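You operate a simulated robot arm through the tools that you are given. There is no shell and no other tool. Be economical: measure what you need, move in short steps, check, and stop when the job is done.

You are at the controls of a simulated robot arm. One attempt, no reset.

TASK
Load the long jig as the bed's job card says, block and spacer, clamp it and push the slide in.
Fine: block from the yellow frame; red lever at its stop; the jig stays locked.

The check looks at the end state, three seconds after you hand in, the way a careful person would. Anything else that was tipped, shoved, dropped, spilled or broken makes it a failure.

THE ROBOT
A 7-joint arm with a two-finger parallel gripper, fixed in place. Base frame: the origin is at the foot of the arm, x ahead of it, y to its left, z up; the work surface is at about z = 0.85. Readings come in m, degrees, newtons and seconds.
With the tool pointing down near the work surface it reaches from about 0.24 to 0.68 m from the base axis. Its first joint turns from -66.0 to 66.0 degrees. Payload 2.4 kg.
Tool frame: the origin (TCP) lies between the finger pads and is the grasp point; the fingertips stand 0.03 m ahead of it; z points along the fingers, y is the line along which they close. The gripper opens to 0.094 m. The fingers are 0.028 m wide and 0.01 m thick; the gripper's body (0.05 by 0.096 m) begins 0.055 m behind the TCP.
Orientation is that of the tool frame in the base frame, as a unit quaternion [w, x, y, z]. With the fingers straight down and closing along the base's y, the tool's x points along the base's -x, its y along +y and its z along -z.

THE INTERFACE
- The arm moves only by the tool send_rows. Its argument "deltas" is a list of rows, each a list of 3 entries, a list of its own where there are three numbers: the gripper command, from -1 (fully open) to 1 (shut), values between in proportion, then the shift along the tool's x, y, z in units of 25 mm (1.0 is 25 mm), then the turn, a rotation vector about the tool's x, y, z in units of 4 degrees (1.0 is 4 degrees). In form: [[jaw, [x, y, z], [wx, wy, wz]], ...]. A call has 1 to 8 rows; each row shifts and turns the commanded pose from where the row before left it, along the tool's axes as they then stand. A call with a number of a shift or a turn outside -1 to 1 is refused whole. Rows are played at 5 a second. More than 0.05 m and 8.6 degrees between two rows, or a gripper value outside its range, and nothing of the call is played. A pose out of reach is approached as far as the arm can. The call stops where the force on the tool passes 70 N (or 10 N more than at its start, if that is more) or the arm is blocked; 0.2 s more then pass. The fingers move at their own pace (about 0.153 m/s each) and stop on an object; they squeeze with about 38 N. The grip force told is the motor's: it shows also when the fingers shut on nothing. Time passes only in rows, and 0.2 s behind the last, so rows that do not move let the fingers close. The reply holds the time, the measured pose of the TCP, the force on the tool along the base axes, the opening and the grip force, in the units named above and with some noise, with the torque about the TCP (base axes, N m) and any sound that the robot's microphone picked up.
- Cameras (640 x 400 px; columns grow to the right, rows downward): "scene" is fixed at [0.0393, 0.4808, 1.4332]; the picture's right is [-0.64, -0.77, 0.00], its down [-0.54, 0.45, -0.71] and it looks along [0.54, -0.45, -0.71] (base axes); focal length 351 px, centre (320, 200). "wrist" rides on the gripper at [0.076, 0.014, -0.102] in the tool frame; the picture's right is [-0.18, 0.98, 0.00], its down [-0.75, -0.14, -0.64] and it looks along [-0.63, -0.12, 0.77] (tool axes); focal length 243 px, centre (320, 200). There is no depth. A picture from a camera that has moved, and an enlarged one, comes with that camera's place and axes in the base frame and with its lens. The place of the scene camera against the robot may be out by one fixed shift of up to 0.012 m in any direction.
- grab_frame(camera): a new picture of that camera. No time passes.
- enlarge(camera, box): a new picture of the part [left, top, right, bottom] of that camera's present view, enlarged. No time passes.
- close_job(): hands the job in; it is judged then, once.

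Work in short steps. Places have to be worked out from the pictures, the camera data and where the tool is seen: move nearer, look again, correct. Check each grasp and each placing, and mend what went wrong. You have 120 turns and 84 pictures in all, those below and enlarged ones among them. Open the gripper and draw the arm clear of the work before you hand the job in, unless the task says otherwise; then end with one line.

The tools are called after "Emit:" by a JSON object that holds its "fn" and its "kwargs". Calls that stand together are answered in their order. send_rows: Moves the arm, as the interface text tells. Its arguments: {"type":"object","properties":{"deltas":{"type":"array"}},"required":["deltas"]} The other tools are called the same way: grab_frame (camera) takes a picture; enlarge (camera, box) takes an enlarged picture of a part of a camera's view; close_job () hands the job in.

At the start:

```text
time: 0.0
position: [0.3381, 0.0206, 1.104]
orientation: [0.0, 0.0, 1.0, -0.001]
ft_force: [0.2, 0.0, -0.3]
torque: [-0.03, 0.01, 0.0]
gripper_width: 0.0941
grip_force: 0.0
```

scene: 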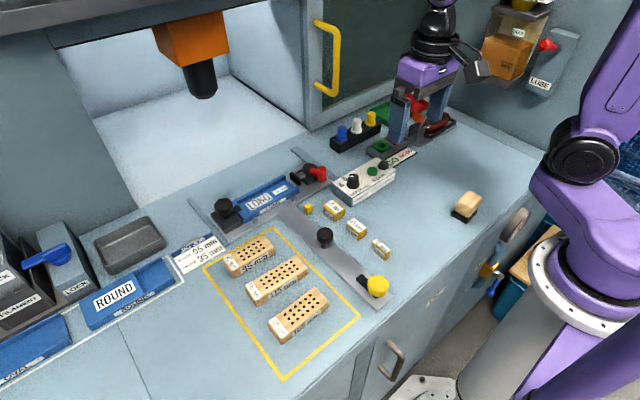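
wrist: 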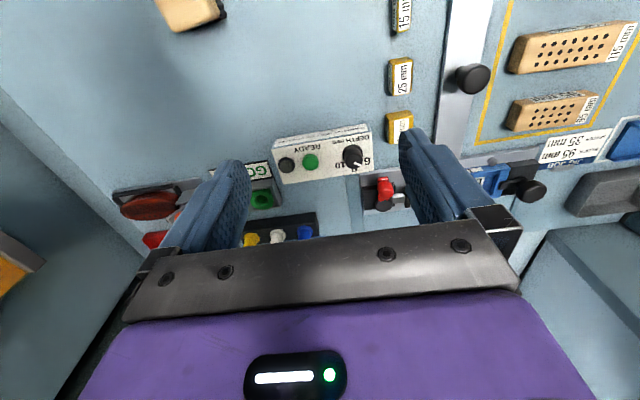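

I'll look closely at the job card, the jig and the parts first.

Emit:
{"fn": "enlarge", "kwargs": {"camera": "scene", "box": [160, 140, 340, 260]}}

Emit:
{"fn": "enlarge", "kwargs": {"camera": "scene", "box": [270, 130, 430, 310]}}

Emit:
{"fn": "enlarge", "kwargs": {"camera": "scene", "box": [190, 220, 370, 380]}}

Emit:
{"fn": "enlarge", "kwargs": {"camera": "scene", "box": [0, 200, 220, 380]}}

```text
3.33 times, centred on (250, 200) of scene
camera zoom: at [0.0393, 0.4808, 1.4332], right [-0.64, -0.77, 0.0], down [-0.54, 0.45, -0.71], along [0.54, -0.45, -0.71], focal length 1170 px, centre (553, 200)
```

zoom: 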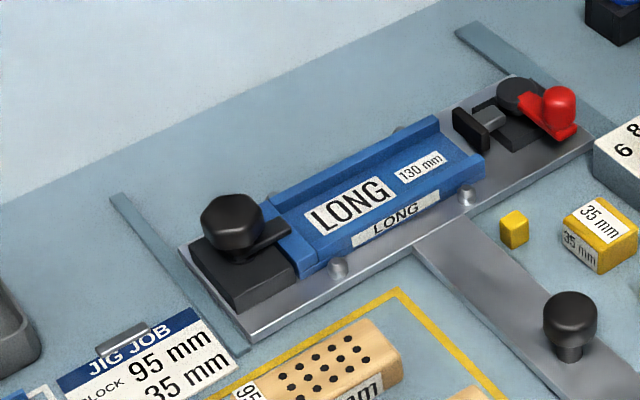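

```text
2.22 times, centred on (350, 220) of scene
camera zoom: at [0.0393, 0.4808, 1.4332], right [-0.64, -0.77, 0.0], down [-0.54, 0.45, -0.71], along [0.54, -0.45, -0.71], focal length 780 px, centre (253, 156)
```

zoom: 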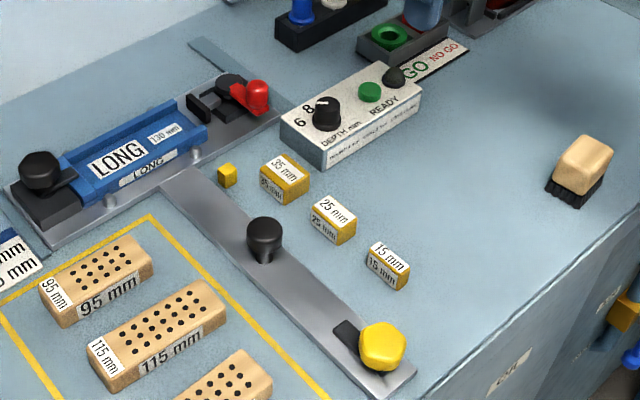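

```text
2.50 times, centred on (280, 300) of scene
camera zoom: at [0.0393, 0.4808, 1.4332], right [-0.64, -0.77, 0.0], down [-0.54, 0.45, -0.71], along [0.54, -0.45, -0.71], focal length 877 px, centre (420, -50)
```

zoom: 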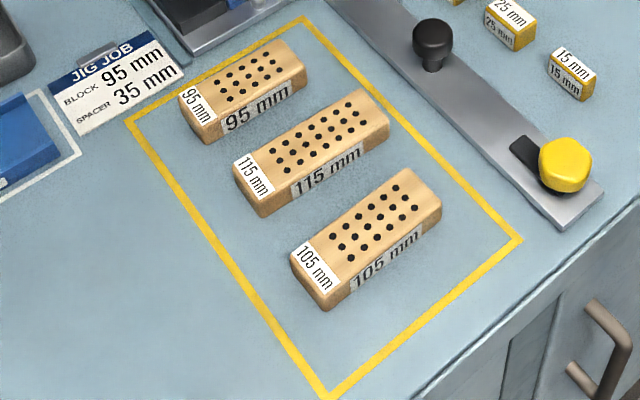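

```text
2.22 times, centred on (110, 290) of scene
camera zoom: at [0.0393, 0.4808, 1.4332], right [-0.64, -0.77, 0.0], down [-0.54, 0.45, -0.71], along [0.54, -0.45, -0.71], focal length 780 px, centre (787, 0)
```

zoom: 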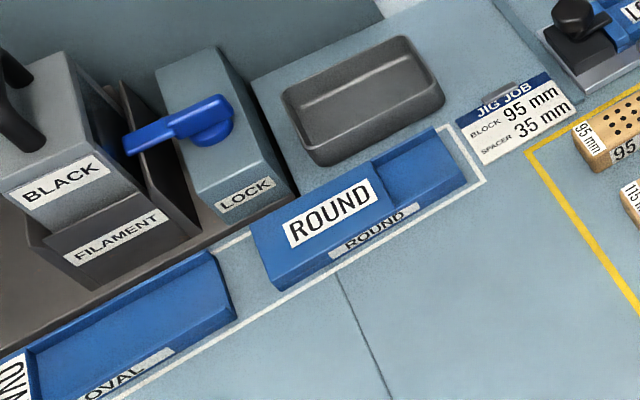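

Emit:
{"fn": "enlarge", "kwargs": {"camera": "scene", "box": [300, 210, 420, 320]}}

Emit:
{"fn": "enlarge", "kwargs": {"camera": "scene", "box": [280, 140, 350, 220]}}

Emit:
{"fn": "enlarge", "kwargs": {"camera": "wrist", "box": [340, 100, 580, 250]}}

```text
3.64 times, centred on (360, 265) of scene
camera zoom: at [0.0393, 0.4808, 1.4332], right [-0.64, -0.77, 0.0], down [-0.54, 0.45, -0.71], along [0.54, -0.45, -0.71], focal length 1276 px, centre (174, -36)
```

zoom: 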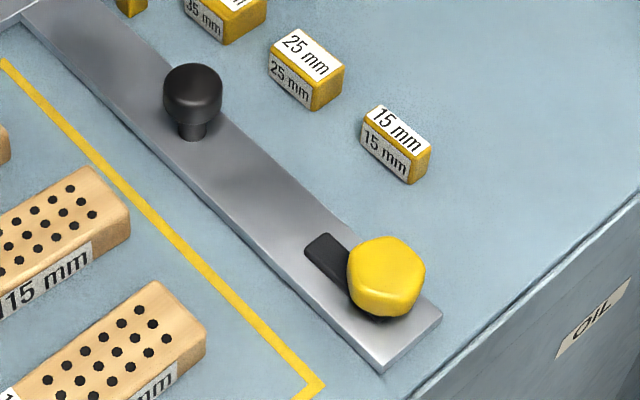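

```text
5.00 times, centred on (315, 180) of scene
camera zoom: at [0.0393, 0.4808, 1.4332], right [-0.64, -0.77, 0.0], down [-0.54, 0.45, -0.71], along [0.54, -0.45, -0.71], focal length 1754 px, centre (345, 300)
```

zoom: 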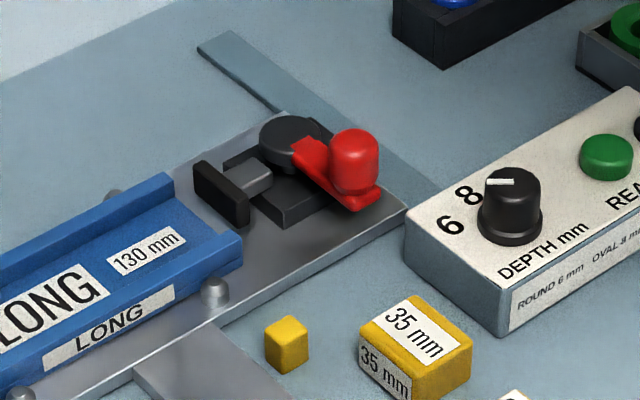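

```text
2.67 times, centred on (460, 175) of wrist
camera zoom: at [0.263, 0.0357, 1.2072], right [0.18, 0.98, 0.0], down [0.75, -0.14, 0.64], along [0.63, -0.12, -0.77], focal length 647 px, centre (-53, 267)
```

zoom: 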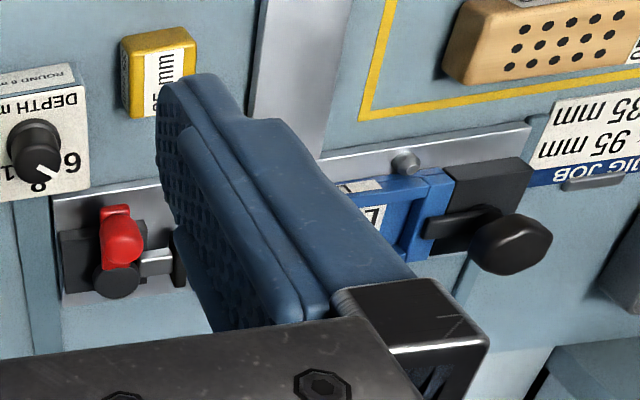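

The card asks for the 95 mm block and the 35 mm spacer. The jig runs along y, with its lock at the left and the red clamp lever at the right. I'll move left with the wrist camera to view it closely.

Emit:
{"fn": "send_rows", "kwargs": {"deltas": [[-1, [-0.2, 1, 0], [0, 0, 0]], [-1, [-0.2, 1, 0], [0, 0, 0]], [-1, [-0.2, 1, 0], [0, 0, 0]], [-1, [-0.2, 1, 0], [0, 0, 0]], [-1, [-0.2, 1, 0], [0, 0, 0]], [-1, [-0.2, 1, 0], [0, 0, 0]], [-1, [-0.2, 1, 0], [0, 0, 0]], [-1, [-0.2, 1, 0], [0, 0, 0]]]}}

Emit:
{"fn": "grab_frame", "kwargs": {"camera": "wrist"}}

```text
time: 1.8
position: [0.3801, 0.2208, 1.1048]
orientation: [0.0, 0.001, 1.0, 0.001]
ft_force: [0.1, 0.1, -0.7]
torque: [-0.02, 0.01, -0.02]
gripper_width: 0.094
grip_force: 0.1
```

```text
74 pictures are left
camera wrist: at [0.3033, 0.2367, 1.2068], right [0.19, 0.98, 0.0], down [0.75, -0.14, 0.64], along [0.63, -0.12, -0.77], focal length 243 px, centre (320, 200)
```

wrist: 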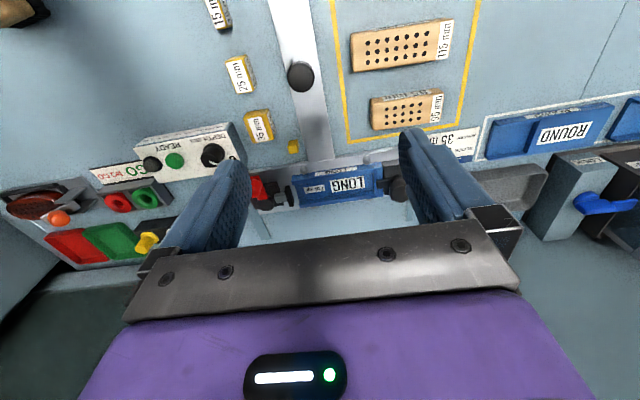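

Emit:
{"fn": "enlarge", "kwargs": {"camera": "wrist", "box": [240, 130, 420, 220]}}

Emit:
{"fn": "enlarge", "kwargs": {"camera": "wrist", "box": [200, 0, 480, 170]}}

```text
3.56 times, centred on (330, 175) of wrist
camera zoom: at [0.3033, 0.2367, 1.2068], right [0.19, 0.98, 0.0], down [0.75, -0.14, 0.64], along [0.63, -0.12, -0.77], focal length 863 px, centre (284, 289)
```

zoom: 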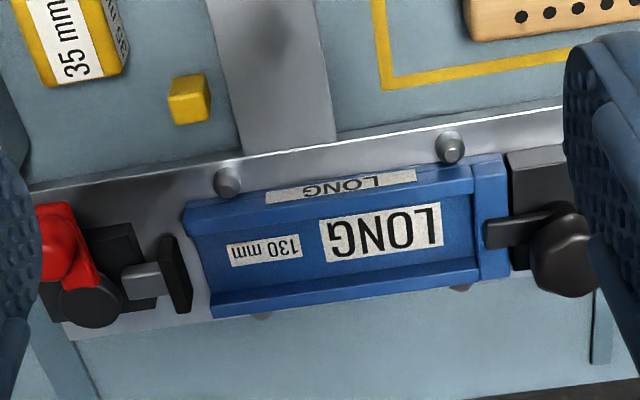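

```text
2.29 times, centred on (340, 85) of wrist
camera zoom: at [0.3033, 0.2367, 1.2068], right [0.19, 0.98, 0.0], down [0.75, -0.14, 0.64], along [0.63, -0.12, -0.77], focal length 555 px, centre (274, 463)
```

zoom: 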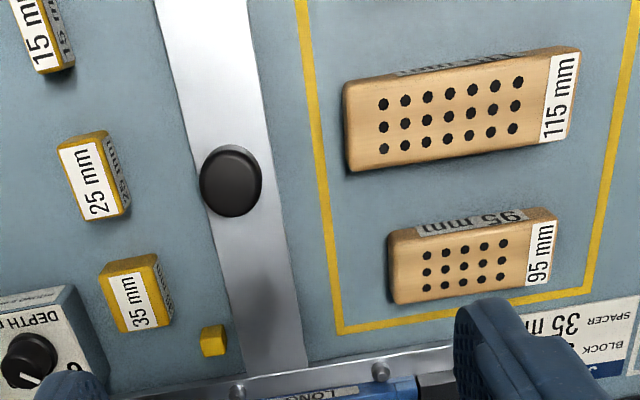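

The 95 mm block lies at about (0.443, 0.330), with its long axis roughly along y. I'll move over it and start turning the tool 90° so the fingers close along x.

Emit:
{"fn": "send_rows", "kwargs": {"deltas": [[-1, [-0.5, 0.87, 0], [0, 0, 0]], [-1, [-0.5, 0.87, 0], [0, 0, 0]], [-1, [-0.5, 0.87, 0], [0, 0, 0]], [-1, [-0.5, 0.87, 0], [0, 0, 0]], [-1, [-0.5, 0.87, 0], [0, 0, 0]], [-1, [0, 0, 0], [0, 0, 1]], [-1, [0, 0, 0], [0, 0, 1]], [-1, [0, 0, 0], [0, 0, 1]]]}}

Emit:
{"fn": "send_rows", "kwargs": {"deltas": [[-1, [0, 0, 0], [0, 0, 1]], [-1, [0, 0, 0], [0, 0, 1]], [-1, [0, 0, 0], [0, 0, 1]], [-1, [0, 0, 0], [0, 0, 1]], [-1, [0, 0, 0], [0, 0, 1]], [-1, [0, 0, 0], [0, 0, 1]], [-1, [0, 0, 0], [0, 0, 1]], [-1, [0, 0, 0], [0, 0, 1]]]}}

Emit:
{"fn": "send_rows", "kwargs": {"deltas": [[-1, [0, 0, 0], [0, 0, 1]], [-1, [0, 0, 0], [0, 0, 1]], [-1, [0, 0, 0], [0, 0, 1]], [-1, [0, 0, 0], [0, 0, 1]], [-1, [0, 0, 0], [0, 0, 1]], [-1, [0, 0, 0], [0, 0, 1]], [-1, [0, 0, 0], [0, 0, 1]], [-1, [0, 0, 0], [0, 0, 1]]]}}

Emit:
{"fn": "send_rows", "kwargs": {"deltas": [[-1, [0, 0, 0], [0, 0, 1]], [-1, [0, 0, 0], [0, 0, 1]], [-1, [0, 0, 0], [0, 0, 1]], [-1, [0, 0, 0], [0, 0, 0.5]]]}}

Emit:
{"fn": "grab_frame", "kwargs": {"camera": "wrist"}}

```text
time: 3.6
position: [0.4414, 0.3296, 1.105]
orientation: [0.0, 0.105, 0.994, 0.0]
ft_force: [0.2, 0.7, 0.5]
torque: [-0.02, 0.01, 0.02]
gripper_width: 0.0941
grip_force: 0.2
```

```text
time: 5.4
position: [0.4414, 0.3288, 1.1047]
orientation: [0.0, 0.376, 0.927, 0.0]
ft_force: [-0.2, -0.7, 0.3]
torque: [-0.01, -0.01, 0.02]
gripper_width: 0.0939
grip_force: 0.1
```

```text
time: 7.2
position: [0.4414, 0.3289, 1.1059]
orientation: [0.0, 0.617, 0.787, -0.001]
ft_force: [0.5, 0.4, -0.1]
torque: [0.05, 0.04, 0.0]
gripper_width: 0.0941
grip_force: 0.0
```

```text
time: 8.2
position: [0.4405, 0.3289, 1.1037]
orientation: [0.0, 0.708, 0.707, 0.0]
ft_force: [-0.5, 1.1, 0.3]
torque: [0.0, 0.0, -0.01]
gripper_width: 0.0939
grip_force: 0.2
```

```text
71 pictures are left
camera wrist: at [0.4565, 0.4067, 1.2071], right [0.98, -0.19, 0.0], down [-0.14, -0.75, 0.64], along [-0.12, -0.63, -0.77], focal length 243 px, centre (320, 200)
```

wrist: 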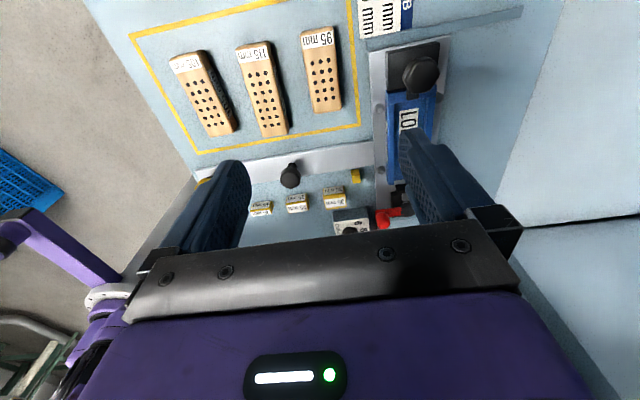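

The tool now closes along x. I'll enlarge the block and the jig from this view to get accurate positions.

Emit:
{"fn": "enlarge", "kwargs": {"camera": "wrist", "box": [270, 10, 450, 122]}}

Emit:
{"fn": "enlarge", "kwargs": {"camera": "wrist", "box": [300, 100, 460, 240]}}

```text
3.56 times, centred on (360, 66) of wrist
camera zoom: at [0.4565, 0.4067, 1.2071], right [0.98, -0.19, 0.0], down [-0.14, -0.75, 0.64], along [-0.12, -0.63, -0.77], focal length 863 px, centre (178, 676)
```

zoom: 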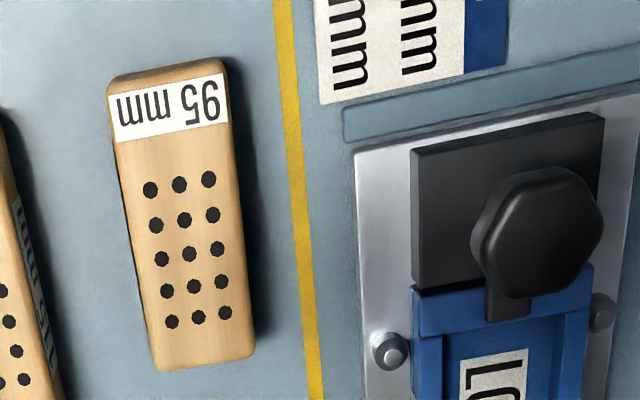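

```text
2.86 times, centred on (380, 170) of wrist
camera zoom: at [0.4565, 0.4067, 1.2071], right [0.98, -0.19, 0.0], down [-0.14, -0.75, 0.64], along [-0.12, -0.63, -0.77], focal length 693 px, centre (149, 286)
```

zoom: 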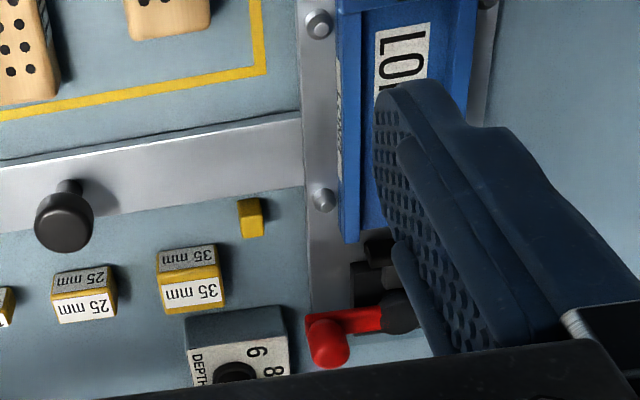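

Block centre is about (0.445, 0.333) with roughly 3° of yaw, and the jig channel centre is at x≈0.55. I'll go down to just above the block and check.

Emit:
{"fn": "send_rows", "kwargs": {"deltas": [[-1, [0.16, 0.16, 0.92], [0, 0, 0.7]], [-1, [0, 0, 0.92], [0, 0, 0]], [-1, [0, 0, 0.92], [0, 0, 0]], [-1, [0, 0, 0.92], [0, 0, 0]], [-1, [0, 0, 0.92], [0, 0, 0]], [-1, [0, 0, 0.92], [0, 0, 0]], [-1, [0, 0, 0.92], [0, 0, 0]], [-1, [0, 0, 0.92], [0, 0, 0]]]}}

Emit:
{"fn": "grab_frame", "kwargs": {"camera": "wrist"}}

Emit:
{"fn": "enlarge", "kwargs": {"camera": "scene", "box": [180, 170, 330, 300]}}

```text
time: 10.0
position: [0.4474, 0.3333, 0.9204]
orientation: [0.0, 0.724, 0.69, 0.0]
ft_force: [0.7, 0.3, 0.0]
torque: [-0.03, -0.01, 0.01]
gripper_width: 0.0937
grip_force: 0.1
```

```text
68 pictures are left
camera wrist: at [0.465, 0.4101, 1.0225], right [0.97, -0.23, 0.0], down [-0.18, -0.75, 0.64], along [-0.15, -0.62, -0.77], focal length 243 px, centre (320, 200)
```

wrist: 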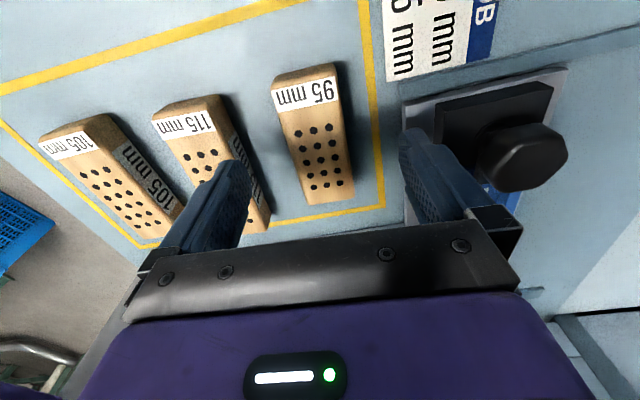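

```text
3.08 times, centred on (255, 235) of scene
camera zoom: at [0.0393, 0.4808, 1.4332], right [-0.64, -0.77, 0.0], down [-0.54, 0.45, -0.71], along [0.54, -0.45, -0.71], focal length 1080 px, centre (520, 92)
```

zoom: 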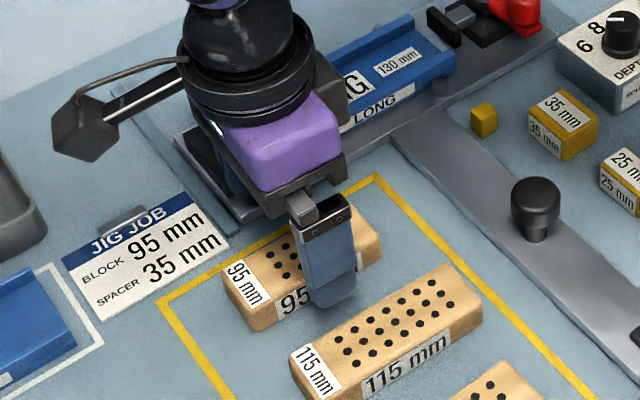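

The neighbouring 115 block is close, so I'll narrow the opening to about 60 mm first. Then I'll lower so that only the upper ~11 mm of the block is gripped, which keeps the fingertips above the jig walls later.

Emit:
{"fn": "send_rows", "kwargs": {"deltas": [[-0.28, [0.12, 0, 0], [0, 0, -0.3]], [-0.28, [0, 0, 0], [0, 0, 0]], [-0.28, [0, 0, 0.4], [0, 0, 0]], [-0.28, [0, 0, 0.4], [0, 0, 0]], [-0.28, [0, 0, 0.37], [0, 0, 0]]]}}

Emit:
{"fn": "grab_frame", "kwargs": {"camera": "wrist"}}

Emit:
{"fn": "enlarge", "kwargs": {"camera": "scene", "box": [210, 200, 310, 290]}}

```text
time: 11.2
position: [0.4476, 0.3364, 0.8913]
orientation: [0.0, 0.717, 0.697, 0.0]
ft_force: [0.6, 0.0, -0.2]
torque: [0.03, 0.0, 0.02]
gripper_width: 0.0603
grip_force: 0.1
```

```text
66 pictures are left
camera wrist: at [0.4633, 0.4136, 0.9936], right [0.98, -0.21, 0.0], down [-0.16, -0.75, 0.64], along [-0.14, -0.63, -0.77], focal length 243 px, centre (320, 200)
```

wrist: 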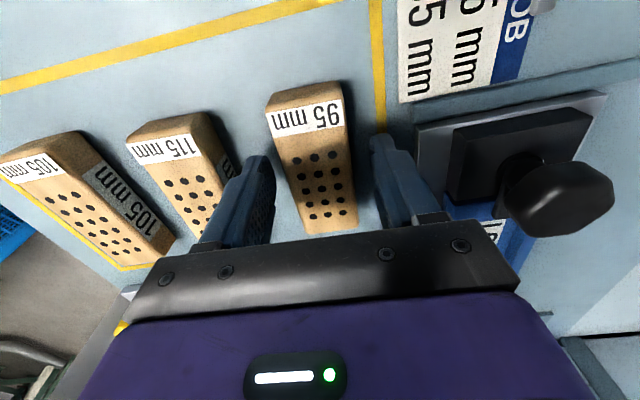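

```text
4.44 times, centred on (260, 245) of scene
camera zoom: at [0.0393, 0.4808, 1.4332], right [-0.64, -0.77, 0.0], down [-0.54, 0.45, -0.71], along [0.54, -0.45, -0.71], focal length 1559 px, centre (587, 0)
```

zoom: 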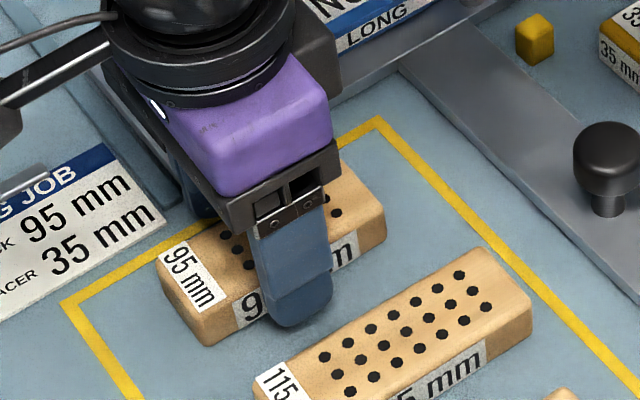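

The fingers straddle the block with the right clearance. Closing now, then a small lift.

Emit:
{"fn": "send_rows", "kwargs": {"deltas": [[1, [0, 0, 0], [0, 0, 0]], [1, [0, 0, 0], [0, 0, 0]], [1, [0, 0, 0], [0, 0, 0]], [1, [0, 0, -0.6], [0, 0, 0]], [1, [0, 0, -0.8], [0, 0, 0]], [1, [0, 0, -0.8], [0, 0, 0]]]}}

Emit:
{"fn": "grab_frame", "kwargs": {"camera": "wrist"}}

Emit:
{"fn": "enlarge", "kwargs": {"camera": "scene", "box": [190, 160, 310, 280]}}

```text
time: 12.6
position: [0.4469, 0.3349, 0.9465]
orientation: [0.0, 0.717, 0.697, 0.0]
ft_force: [0.1, -0.8, -1.1]
torque: [-0.01, -0.02, -0.01]
gripper_width: 0.0388
grip_force: 37.9
```

```text
64 pictures are left
camera wrist: at [0.4633, 0.4135, 1.0485], right [0.98, -0.21, 0.0], down [-0.16, -0.75, 0.64], along [-0.14, -0.63, -0.77], focal length 243 px, centre (320, 200)
```

wrist: 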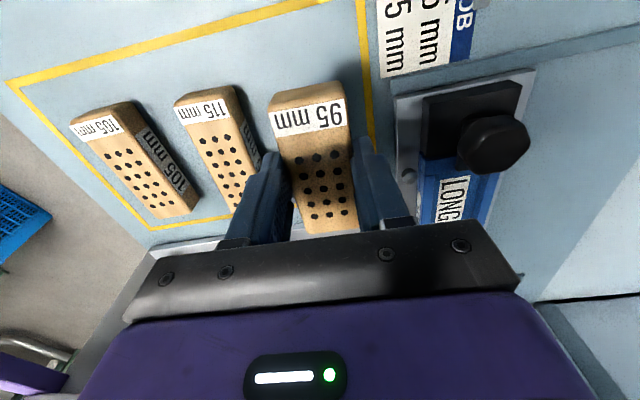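

```text
3.33 times, centred on (250, 220) of scene
camera zoom: at [0.0393, 0.4808, 1.4332], right [-0.64, -0.77, 0.0], down [-0.54, 0.45, -0.71], along [0.54, -0.45, -0.71], focal length 1170 px, centre (553, 133)
```

zoom: 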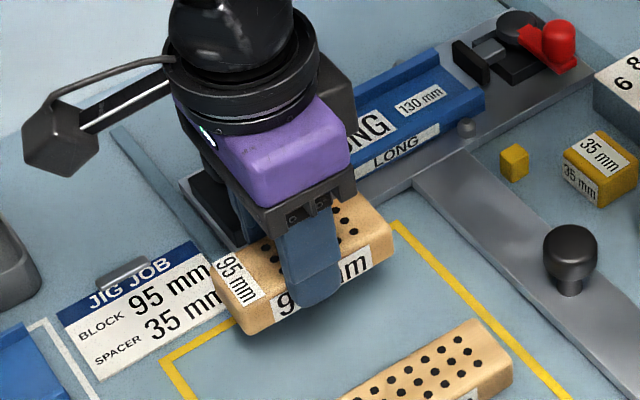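

The block is held (39 mm wide). I'll rise, square up the yaw and carry it over the jig to measure the channel.

Emit:
{"fn": "send_rows", "kwargs": {"deltas": [[1, [-0.6, 0, -1], [0, 0, -0.4]], [1, [-0.6, 0.3, -1], [0, 0, 0]], [1, [-0.6, 0.8, -0.2], [0, 0, 0]], [1, [-0.6, 0.8, 0], [0, 0, 0]], [1, [-0.6, 0.8, 0], [0, 0, 0]], [1, [-0.6, 0.8, 0], [0, 0, 0]], [1, [0, 0.6, 0], [0, 0, 0]]]}}

Emit:
{"fn": "grab_frame", "kwargs": {"camera": "wrist"}}

Emit:
{"fn": "enlarge", "kwargs": {"camera": "wrist", "box": [180, 0, 460, 170]}}

```text
time: 14.2
position: [0.5476, 0.2473, 1.0026]
orientation: [0.001, 0.707, 0.707, 0.0]
ft_force: [0.3, -1.1, -1.0]
torque: [-0.01, -0.02, 0.01]
gripper_width: 0.039
grip_force: 37.6
```

```text
62 pictures are left
camera wrist: at [0.5618, 0.3248, 1.1044], right [0.98, -0.18, 0.0], down [-0.14, -0.75, 0.64], along [-0.12, -0.63, -0.77], focal length 243 px, centre (320, 200)
```

wrist: 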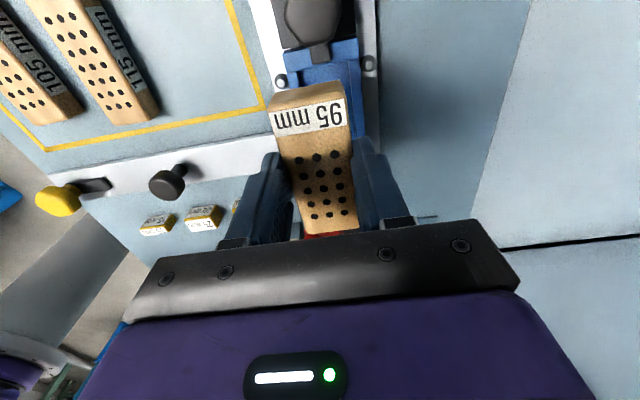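

```text
2.29 times, centred on (320, 85) of wrist
camera zoom: at [0.5618, 0.3248, 1.1044], right [0.98, -0.18, 0.0], down [-0.14, -0.75, 0.64], along [-0.12, -0.63, -0.77], focal length 555 px, centre (320, 463)
```

zoom: 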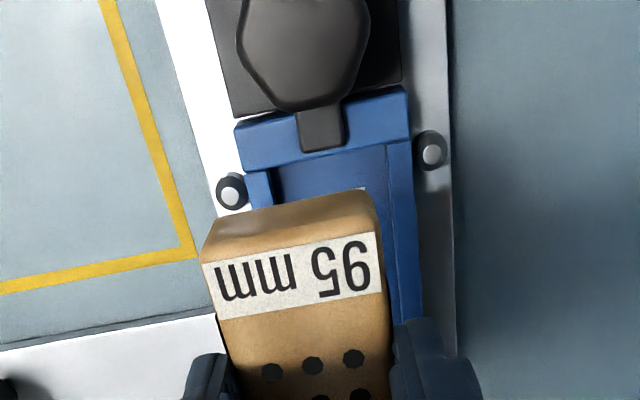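

The held block's +y end is about 41 mm ahead of the TCP. The channel centre is at x≈0.555 and its end wall at y≈0.280. I'll shift to line up with a small gap and go down to just above the walls.

Emit:
{"fn": "send_rows", "kwargs": {"deltas": [[1, [-0.3, 0.16, 0.5], [0, 0, 0]], [1, [-0.24, 0.16, 0.9], [0, 0, 0]], [1, [0, 0, 0.9], [0, 0, 0]], [1, [0, 0, 0.5], [0, 0, 0]]]}}

Emit:
{"fn": "enlarge", "kwargs": {"camera": "wrist", "box": [200, 0, 440, 150]}}

Emit:
{"fn": "enlarge", "kwargs": {"camera": "scene", "box": [190, 140, 340, 250]}}

```text
time: 15.2
position: [0.5571, 0.2327, 0.9316]
orientation: [0.0, 0.707, 0.707, 0.0]
ft_force: [0.0, -0.3, -0.2]
torque: [0.01, 0.01, 0.01]
gripper_width: 0.0389
grip_force: 37.8
```

```text
2.67 times, centred on (320, 75) of wrist
camera zoom: at [0.5708, 0.3099, 1.0332], right [0.98, -0.18, 0.0], down [-0.14, -0.75, 0.64], along [-0.12, -0.63, -0.77], focal length 647 px, centre (320, 533)
```

zoom: 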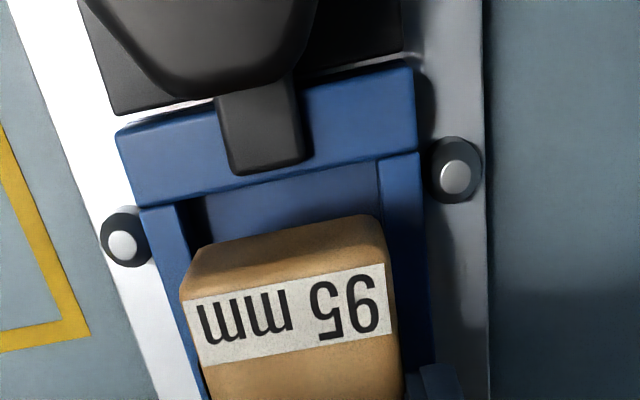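

```text
3.64 times, centred on (265, 195) of scene
camera zoom: at [0.0393, 0.4808, 1.4332], right [-0.64, -0.77, 0.0], down [-0.54, 0.45, -0.71], along [0.54, -0.45, -0.71], focal length 1276 px, centre (520, 218)
```

zoom: 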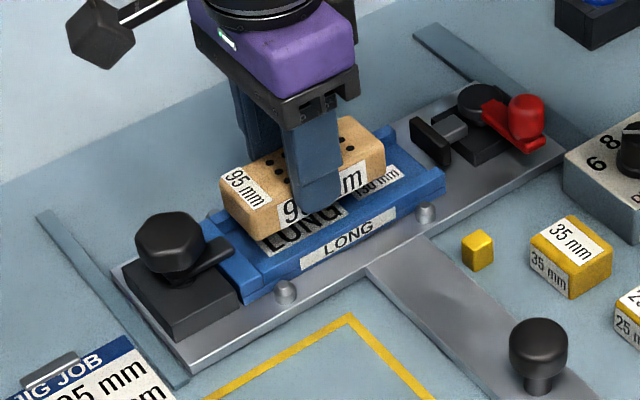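

The block is centred over the channel to within about 1 mm, with roughly 7 mm between it and the end wall. I'll lower gently.

Emit:
{"fn": "send_rows", "kwargs": {"deltas": [[1, [0, -0.05, 0.3], [0, 0, 0]], [1, [0, 0, 0.3], [0, 0, 0]], [1, [0, 0, 0.2], [0, 0, 0]]]}}

Emit:
{"fn": "send_rows", "kwargs": {"deltas": [[1, [0, 0, 0.1], [0, 0, 0]], [1, [0, 0, 0.1], [0, 0, 0]]]}}

Emit:
{"fn": "enlarge", "kwargs": {"camera": "scene", "box": [190, 140, 340, 250]}}

```text
time: 16.0
position: [0.5544, 0.2325, 0.9117]
orientation: [0.0, 0.707, 0.707, 0.0]
ft_force: [0.6, 0.7, -0.7]
torque: [0.01, -0.01, 0.0]
gripper_width: 0.0385
grip_force: 37.9
```

```text
time: 16.6
position: [0.5573, 0.2311, 0.9094]
orientation: [0.001, 0.708, 0.706, 0.003]
ft_force: [-5.0, -4.1, 35.6]
torque: [-0.72, 0.48, 0.03]
gripper_width: 0.0391
grip_force: 38.2
```

```text
3.64 times, centred on (265, 195) of scene
camera zoom: at [0.0385, 0.4805, 1.4333], right [-0.64, -0.77, 0.0], down [-0.54, 0.46, -0.71], along [0.54, -0.45, -0.71], focal length 1276 px, centre (520, 218)
```

zoom: 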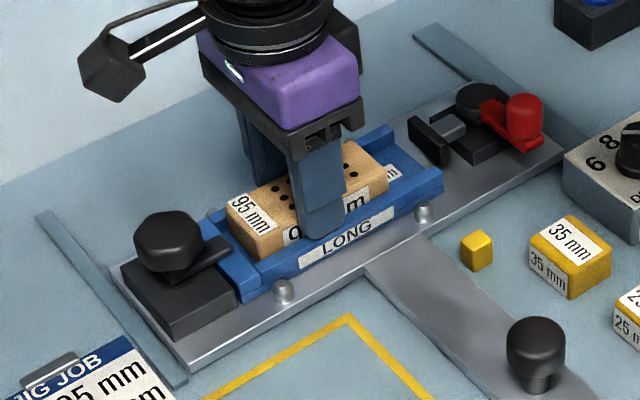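

There was contact at about 36 N, slightly off-centre. I'll check whether the block is on the floor or caught on a wall.

Emit:
{"fn": "enlarge", "kwargs": {"camera": "wrist", "box": [200, 0, 440, 150]}}

Emit:
{"fn": "enlarge", "kwargs": {"camera": "scene", "box": [230, 165, 310, 225]}}

```text
2.67 times, centred on (320, 75) of wrist
camera zoom: at [0.5698, 0.3092, 1.012], right [0.98, -0.18, 0.01], down [-0.15, -0.75, 0.64], along [-0.11, -0.63, -0.77], focal length 647 px, centre (320, 533)
```

zoom: 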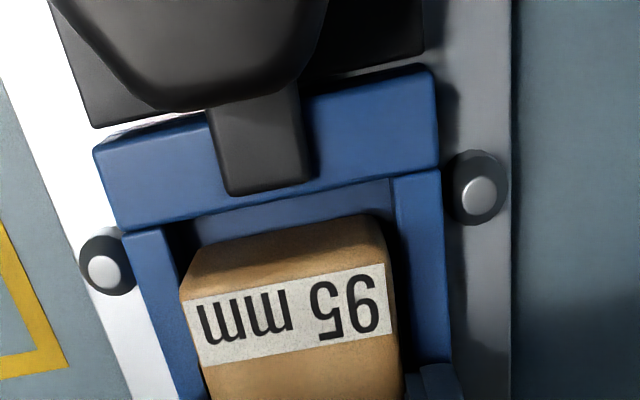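

```text
6.67 times, centred on (270, 195) of scene
camera zoom: at [0.0385, 0.4805, 1.4333], right [-0.64, -0.77, 0.0], down [-0.54, 0.46, -0.71], along [0.54, -0.45, -0.71], focal length 2339 px, centre (653, 233)
```

zoom: 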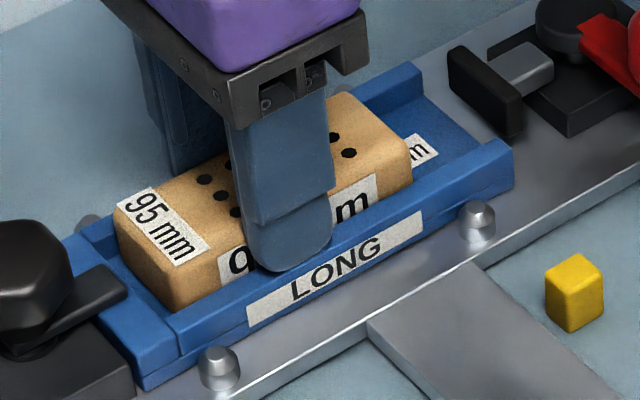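

The fingertip seems to be resting on the wall while the block sits inside the channel. I'll ease up slightly and open a little so the block settles on the floor, then raise and look.

Emit:
{"fn": "send_rows", "kwargs": {"deltas": [[1, [0, 0, -0.1], [0, 0, 0]], [1, [0, 0, -0.06], [0, 0, 0]], [-0.05, [0, 0, 0], [0, 0, 0]], [-0.05, [0, 0, 0], [0, 0, 0]], [-0.05, [0, 0, -0.4], [0, 0, 0]], [-0.05, [0, 0, -0.8], [0, 0, 0]], [-0.05, [0, 0, -0.8], [0, 0, 0]]]}}

Emit:
{"fn": "enlarge", "kwargs": {"camera": "wrist", "box": [200, 0, 440, 150]}}

Emit:
{"fn": "enlarge", "kwargs": {"camera": "scene", "box": [230, 165, 310, 225]}}

```text
time: 18.2
position: [0.5554, 0.2336, 0.9604]
orientation: [0.0, 0.707, 0.707, 0.0]
ft_force: [-0.9, 0.6, 0.7]
torque: [-0.01, 0.0, -0.04]
gripper_width: 0.0492
grip_force: 0.1
```

```text
2.67 times, centred on (320, 75) of wrist
camera zoom: at [0.5696, 0.3104, 1.0627], right [0.98, -0.18, 0.0], down [-0.14, -0.75, 0.64], along [-0.12, -0.63, -0.77], focal length 647 px, centre (320, 533)
```

zoom: 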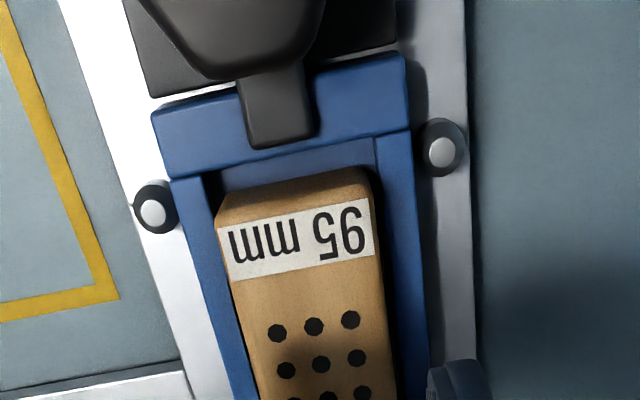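

```text
6.67 times, centred on (270, 195) of scene
camera zoom: at [0.0393, 0.4808, 1.4332], right [-0.64, -0.77, 0.0], down [-0.54, 0.45, -0.71], along [0.54, -0.45, -0.71], focal length 2339 px, centre (653, 233)
```

zoom: 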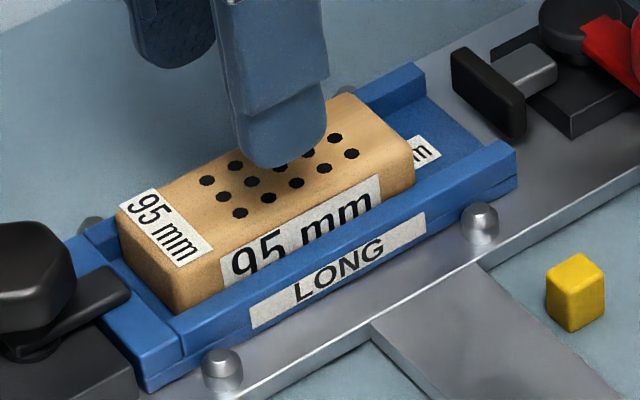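

The block is sitting in the channel, with about 8 mm still to the end wall. I'll regrip lightly at the top and slide it against the wall.

Emit:
{"fn": "send_rows", "kwargs": {"deltas": [[-0.05, [0, 0, 0.8], [0, 0, 0]], [-0.05, [0, 0, 0.8], [0, 0, 0]], [-0.05, [0, 0, 0.32], [0, 0, 0]], [1, [0, 0, 0], [0, 0, 0]], [1, [0, 0, 0], [0, 0, 0]], [1, [0.1, 0, 0], [0, 0, 0]], [1, [0.1, 0, 0], [0, 0, 0]]]}}

Emit:
{"fn": "send_rows", "kwargs": {"deltas": [[1, [0.06, 0, 0], [0, 0, 0]], [1, [0.06, 0, 0], [0, 0, 0]]]}}

```text
time: 19.8
position: [0.5546, 0.2367, 0.9122]
orientation: [0.0, 0.707, 0.707, -0.001]
ft_force: [-0.1, -0.4, 1.5]
torque: [-0.08, -0.01, 0.01]
gripper_width: 0.0391
grip_force: 37.9
```

```text
time: 20.4
position: [0.5551, 0.2387, 0.9116]
orientation: [0.001, 0.708, 0.706, -0.002]
ft_force: [0.2, -4.6, 0.0]
torque: [-0.12, -0.06, 0.05]
gripper_width: 0.0387
grip_force: 37.9
```

Emit:
{"fn": "send_rows", "kwargs": {"deltas": [[1, [0.06, 0, 0], [0, 0, 0]], [1, [0.06, 0, 0], [0, 0, 0]]]}}

Emit:
{"fn": "enlarge", "kwargs": {"camera": "wrist", "box": [200, 0, 440, 150]}}

```text
time: 21.0
position: [0.5549, 0.239, 0.9135]
orientation: [0.0, 0.709, 0.705, -0.003]
ft_force: [-2.8, -18.9, 4.6]
torque: [-0.49, 0.05, 0.27]
gripper_width: 0.0389
grip_force: 38.2
```

```text
2.67 times, centred on (320, 75) of wrist
camera zoom: at [0.5703, 0.3171, 1.0143], right [0.98, -0.19, 0.0], down [-0.14, -0.75, 0.65], along [-0.12, -0.63, -0.76], focal length 647 px, centre (320, 533)
```

zoom: 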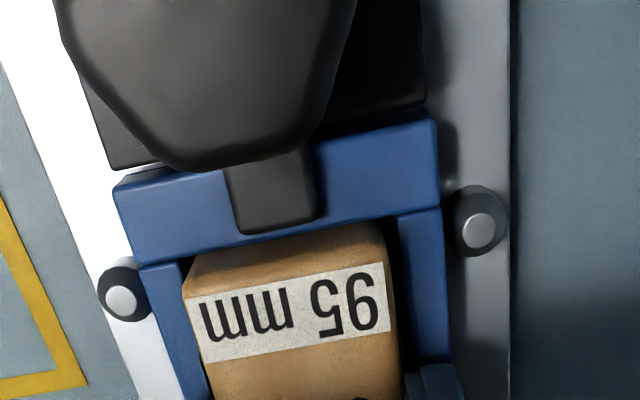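

The block is seated against the end wall (19 N reaction). I'll release, lift clear and travel to the 35 mm spacer near (0.43, 0.12).

Emit:
{"fn": "send_rows", "kwargs": {"deltas": [[1, [-0.05, 0, 0], [0, 0, 0]], [-0.05, [0, 0, 0], [0, 0, 0]], [-0.05, [0, 0, 0], [0, 0, 0]], [-0.05, [0, 0, -0.6], [0, 0, 0]], [-0.05, [0, 0, -1], [0, 0, 0]], [-0.05, [0, 0, -1], [0, 0, 0]], [-0.05, [0, 0, -1], [0, 0, 0]], [-0.05, [0, 0, -1], [0, 0, 0]]]}}

Emit:
{"fn": "send_rows", "kwargs": {"deltas": [[-0.3, [-0.8, -1, 0], [0, 0, 0]], [-0.3, [-0.8, -1, 0], [0, 0, 0]], [-0.3, [-0.8, -1, 0], [0, 0, 0]], [-0.3, [-0.8, -1, 0], [0, 0, 0]], [-0.3, [-0.8, -1, 0], [0, 0, 0]], [-0.3, [-0.5, 0, 0], [0, 0, 0]]]}}

Emit:
{"fn": "grab_frame", "kwargs": {"camera": "wrist"}}

Emit:
{"fn": "enlarge", "kwargs": {"camera": "wrist", "box": [240, 40, 400, 180]}}

```text
time: 22.8
position: [0.5546, 0.2432, 1.0286]
orientation: [0.0, 0.707, 0.707, -0.001]
ft_force: [0.8, -0.5, 0.1]
torque: [0.02, 0.01, 0.04]
gripper_width: 0.0494
grip_force: 0.0
```

```text
time: 24.2
position: [0.4276, 0.1282, 1.0268]
orientation: [0.0, 0.708, 0.707, 0.001]
ft_force: [-0.1, 0.2, -0.4]
torque: [0.02, 0.0, 0.0]
gripper_width: 0.0611
grip_force: 0.1
```

```text
52 pictures are left
camera wrist: at [0.4435, 0.2065, 1.1295], right [0.98, -0.19, 0.0], down [-0.14, -0.75, 0.64], along [-0.12, -0.63, -0.77], focal length 243 px, centre (320, 200)
```

wrist: 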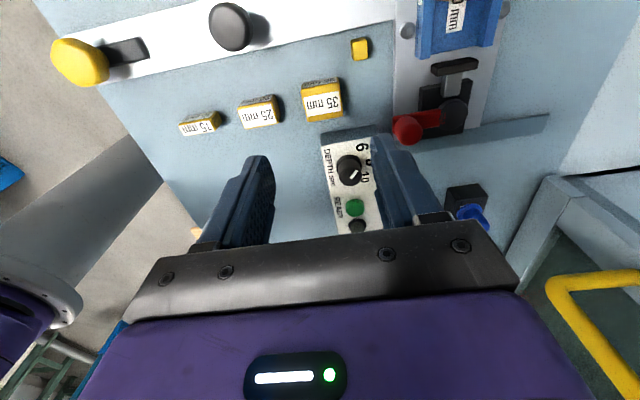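

```text
2.86 times, centred on (320, 110) of wrist
camera zoom: at [0.4435, 0.2065, 1.1295], right [0.98, -0.19, 0.0], down [-0.14, -0.75, 0.64], along [-0.12, -0.63, -0.77], focal length 693 px, centre (320, 457)
```

zoom: 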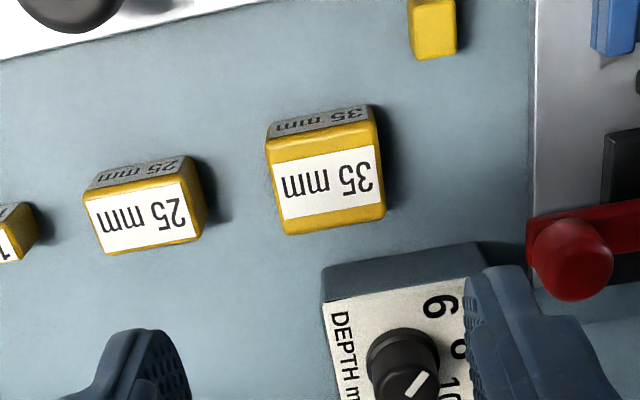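

The 35 mm spacer top is centred at about (0.430, 0.123), square to the axes and about 39 mm across x. I'll descend over it with clearance from the depth box.

Emit:
{"fn": "send_rows", "kwargs": {"deltas": [[-0.3, [-0.22, 0.1, 0.9], [0, 0, 0]], [-0.3, [0, 0, 0.9], [0, 0, 0]], [-0.3, [0, 0, 0.9], [0, 0, 0]], [-0.3, [0, 0, 0.9], [0, 0, 0]], [-0.3, [0, 0, 0.8], [0, 0, 0]], [-0.3, [0, 0, 0.6], [0, 0, 0]]]}}

Emit:
{"fn": "grab_frame", "kwargs": {"camera": "wrist"}}

```text
time: 25.6
position: [0.4316, 0.1238, 0.9017]
orientation: [0.0, 0.707, 0.707, 0.0]
ft_force: [0.5, -0.3, -0.4]
torque: [0.02, 0.02, -0.01]
gripper_width: 0.061
grip_force: 0.0
```

```text
50 pictures are left
camera wrist: at [0.4465, 0.2021, 1.0043], right [0.98, -0.18, 0.0], down [-0.14, -0.75, 0.64], along [-0.12, -0.63, -0.77], focal length 243 px, centre (320, 200)
```

wrist: 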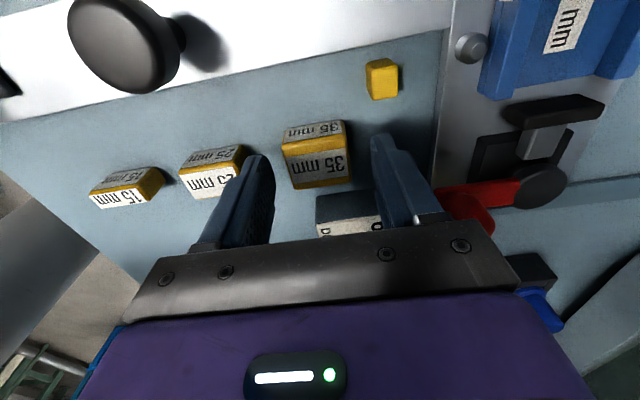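

The 25 mm spacer is close to the left finger, so I'll narrow to 52 mm, lower the last 10 mm, close and lift.

Emit:
{"fn": "send_rows", "kwargs": {"deltas": [[-0.11, [0, 0, 0], [0, 0, 0]], [-0.11, [0, 0, 0], [0, 0, 0]], [-0.11, [0, -0.05, 0.2], [0, 0, 0]], [-0.11, [0, 0, 0.2], [0, 0, 0]], [1, [0, 0, 0], [0, 0, 0]], [1, [0, 0, 0], [0, 0, 0]], [1, [0, 0, -0.5], [0, 0, 0]], [1, [0, 0, -0.8], [0, 0, 0]]]}}

Emit:
{"fn": "grab_frame", "kwargs": {"camera": "wrist"}}

```text
time: 27.4
position: [0.4316, 0.1242, 0.9259]
orientation: [0.0, 0.707, 0.707, 0.001]
ft_force: [0.0, -0.4, -0.9]
torque: [0.0, -0.01, -0.02]
gripper_width: 0.039
grip_force: 38.6
```

```text
49 pictures are left
camera wrist: at [0.4458, 0.2018, 1.0279], right [0.98, -0.19, 0.0], down [-0.14, -0.75, 0.64], along [-0.12, -0.63, -0.77], focal length 243 px, centre (320, 200)
```

wrist: 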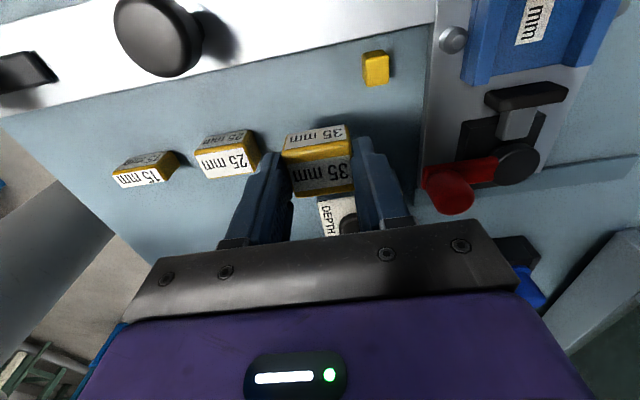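

The spacer is held. I'll rise and carry it over the open end of the channel, at about (0.555, 0.165).

Emit:
{"fn": "send_rows", "kwargs": {"deltas": [[1, [0, 0, -1], [0, 0, 0]], [1, [0.2, 0.4, -1], [0, 0, 0]], [1, [0.3, 0.9, 0], [0, 0, 0]], [1, [0.3, 0.9, 0], [0, 0, 0]], [1, [0.3, 0.9, 0], [0, 0, 0]], [1, [0.3, 0.9, 0], [0, 0, 0]], [1, [0.24, 0.94, 0], [0, 0, 0]]]}}

Emit:
{"fn": "grab_frame", "kwargs": {"camera": "wrist"}}

Emit:
{"fn": "enlarge", "kwargs": {"camera": "scene", "box": [230, 135, 340, 220]}}

```text
time: 29.0
position: [0.5543, 0.1657, 0.9751]
orientation: [0.001, 0.707, 0.707, 0.0]
ft_force: [-0.2, -0.1, -0.3]
torque: [0.0, -0.03, 0.03]
gripper_width: 0.0391
grip_force: 37.6
```

```text
48 pictures are left
camera wrist: at [0.5692, 0.2436, 1.0774], right [0.98, -0.19, 0.0], down [-0.14, -0.75, 0.64], along [-0.12, -0.63, -0.77], focal length 243 px, centre (320, 200)
```

wrist: 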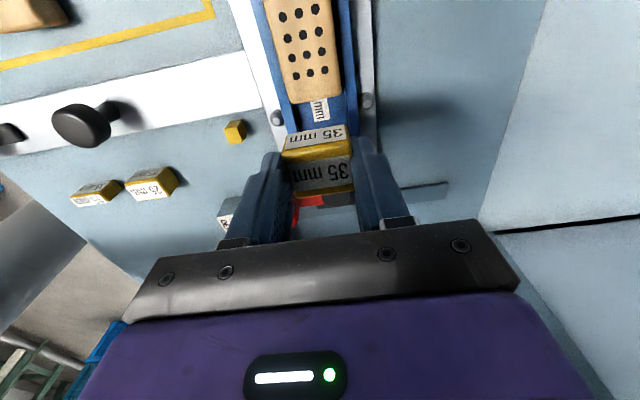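

```text
4.71 times, centred on (285, 178) of scene
camera zoom: at [0.0393, 0.4808, 1.4332], right [-0.64, -0.77, 0.0], down [-0.54, 0.45, -0.71], along [0.54, -0.45, -0.71], focal length 1651 px, centre (485, 306)
```

zoom: 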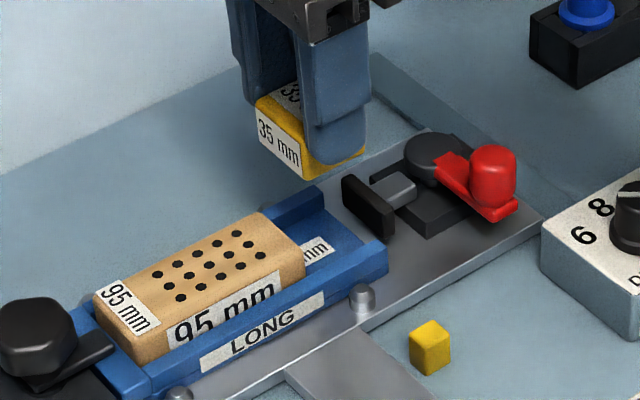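

Aligned, with the block end at y≈0.186 and the spacer's leading end at about 0.183. Lowering in steps.

Emit:
{"fn": "send_rows", "kwargs": {"deltas": [[1, [0, 0.04, 0.7], [0, 0, 0]], [1, [0, 0, 0.7], [0, 0, 0]], [1, [0, 0, 0.4], [0, 0, 0]]]}}

Emit:
{"fn": "enlarge", "kwargs": {"camera": "wrist", "box": [220, 0, 420, 240]}}

Emit:
{"fn": "enlarge", "kwargs": {"camera": "scene", "box": [250, 140, 340, 210]}}

```text
time: 29.8
position: [0.5548, 0.1646, 0.9289]
orientation: [0.0, 0.707, 0.707, -0.001]
ft_force: [-0.6, -0.3, 0.1]
torque: [0.01, 0.01, 0.03]
gripper_width: 0.0389
grip_force: 37.9
```

```text
1.67 times, centred on (320, 120) of wrist
camera zoom: at [0.569, 0.2433, 1.0318], right [0.98, -0.18, 0.0], down [-0.14, -0.75, 0.64], along [-0.12, -0.63, -0.77], focal length 404 px, centre (320, 333)
```

zoom: 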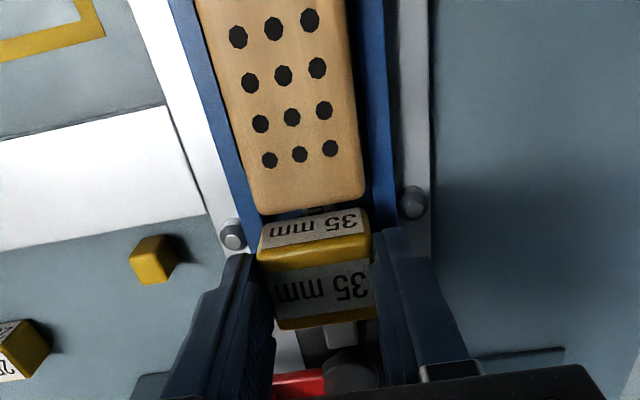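

```text
5.71 times, centred on (295, 175) of scene
camera zoom: at [0.0393, 0.4808, 1.4332], right [-0.64, -0.77, 0.0], down [-0.54, 0.45, -0.71], along [0.54, -0.45, -0.71], focal length 2005 px, centre (463, 343)
```

zoom: 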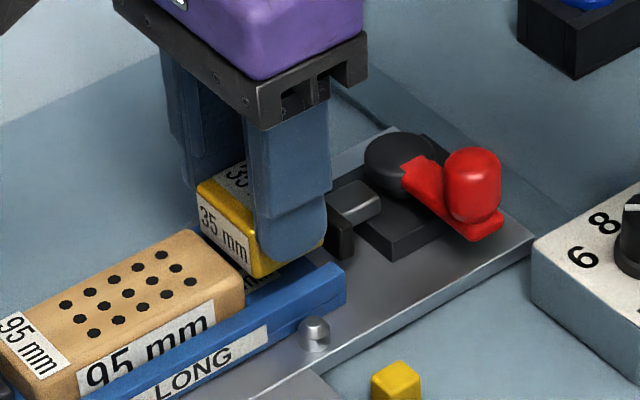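

Clear on all sides. Lowering the rest of the way to the floor.

Emit:
{"fn": "send_rows", "kwargs": {"deltas": [[1, [0.06, 0.02, 0.3], [0, 0, 0]], [1, [0, 0, 0.2], [0, 0, 0]], [1, [0, 0, 0.12], [0, 0, 0]], [1, [0, 0, 0.08], [0, 0, 0]]]}}

Emit:
{"fn": "enlarge", "kwargs": {"camera": "wrist", "box": [220, 0, 420, 240]}}

```text
time: 30.8
position: [0.5552, 0.1659, 0.912]
orientation: [0.001, 0.707, 0.707, 0.0]
ft_force: [-0.1, -0.1, -1.1]
torque: [0.01, -0.01, 0.03]
gripper_width: 0.039
grip_force: 38.1
```

```text
1.67 times, centred on (320, 120) of wrist
camera zoom: at [0.5697, 0.2444, 1.0147], right [0.98, -0.18, 0.0], down [-0.14, -0.75, 0.64], along [-0.12, -0.63, -0.77], focal length 404 px, centre (320, 333)
```

zoom: 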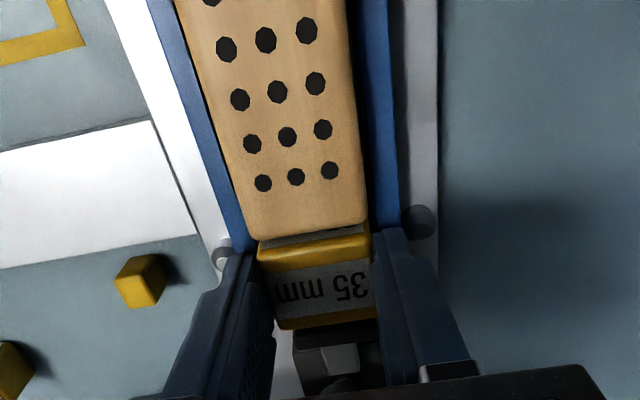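

Emit:
{"fn": "send_rows", "kwargs": {"deltas": [[1, [0, 0, 0.08], [0, 0, 0]], [1, [0, 0, 0.02], [0, 0, 0]], [1, [0.06, 0, 0], [0, 0, 0]], [1, [0.06, 0, 0], [0, 0, 0]]]}}

Emit:
{"fn": "send_rows", "kwargs": {"deltas": [[1, [0.06, 0, 0], [0, 0, 0]], [1, [0.04, 0, 0], [0, 0, 0]]]}}

```text
time: 31.8
position: [0.5554, 0.1677, 0.9104]
orientation: [0.001, 0.708, 0.706, 0.001]
ft_force: [0.2, -3.1, 8.3]
torque: [-0.1, 0.12, 0.04]
gripper_width: 0.0393
grip_force: 37.7
```

```text
time: 32.4
position: [0.5562, 0.1706, 0.9106]
orientation: [0.0, 0.708, 0.707, 0.0]
ft_force: [0.0, -10.5, 10.7]
torque: [-0.21, -0.02, 0.07]
gripper_width: 0.0389
grip_force: 38.0
```

The spacer touches the floor (10 N) and the block (10 N). I'll ease off, open slightly, lift, and inspect.

Emit:
{"fn": "send_rows", "kwargs": {"deltas": [[1, [0, 0, -0.04], [0, 0, 0]], [-0.05, [0, 0, 0], [0, 0, 0]], [-0.05, [0, 0, 0], [0, 0, 0]], [-0.05, [0, 0, -0.5], [0, 0, 0]], [-0.05, [0, 0, -1], [0, 0, 0]], [-0.05, [0, 0, -1], [0, 0, 0]], [-0.05, [0, 0, -1], [0, 0, 0]]]}}

Emit:
{"fn": "grab_frame", "kwargs": {"camera": "wrist"}}

Emit:
{"fn": "enlarge", "kwargs": {"camera": "scene", "box": [200, 140, 340, 240]}}

```text
time: 34.0
position: [0.5565, 0.1714, 1.0002]
orientation: [0.0, 0.707, 0.707, 0.0]
ft_force: [-0.8, -0.1, -0.7]
torque: [0.02, -0.02, 0.01]
gripper_width: 0.0492
grip_force: 0.0
```

```text
43 pictures are left
camera wrist: at [0.5701, 0.2486, 1.1016], right [0.98, -0.18, 0.0], down [-0.14, -0.75, 0.64], along [-0.12, -0.63, -0.77], focal length 243 px, centre (320, 200)
```

wrist: 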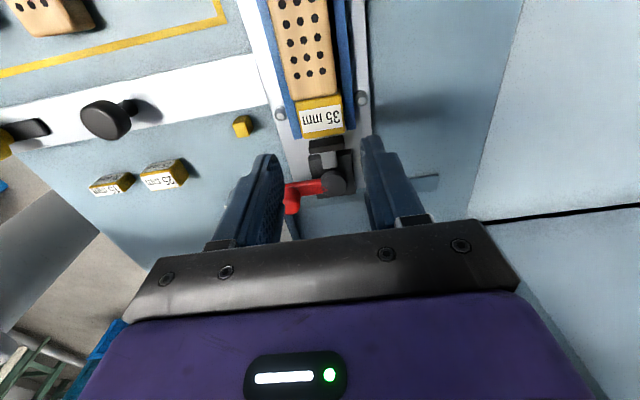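

```text
4.00 times, centred on (270, 190) of scene
camera zoom: at [0.0393, 0.4808, 1.4332], right [-0.64, -0.77, 0.0], down [-0.54, 0.45, -0.71], along [0.54, -0.45, -0.71], focal length 1403 px, centre (520, 240)
```

zoom: 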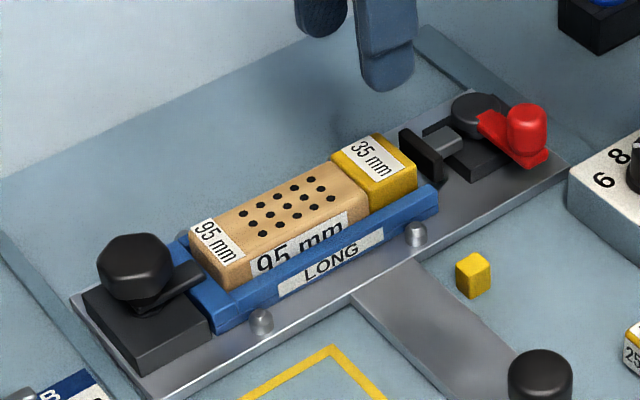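

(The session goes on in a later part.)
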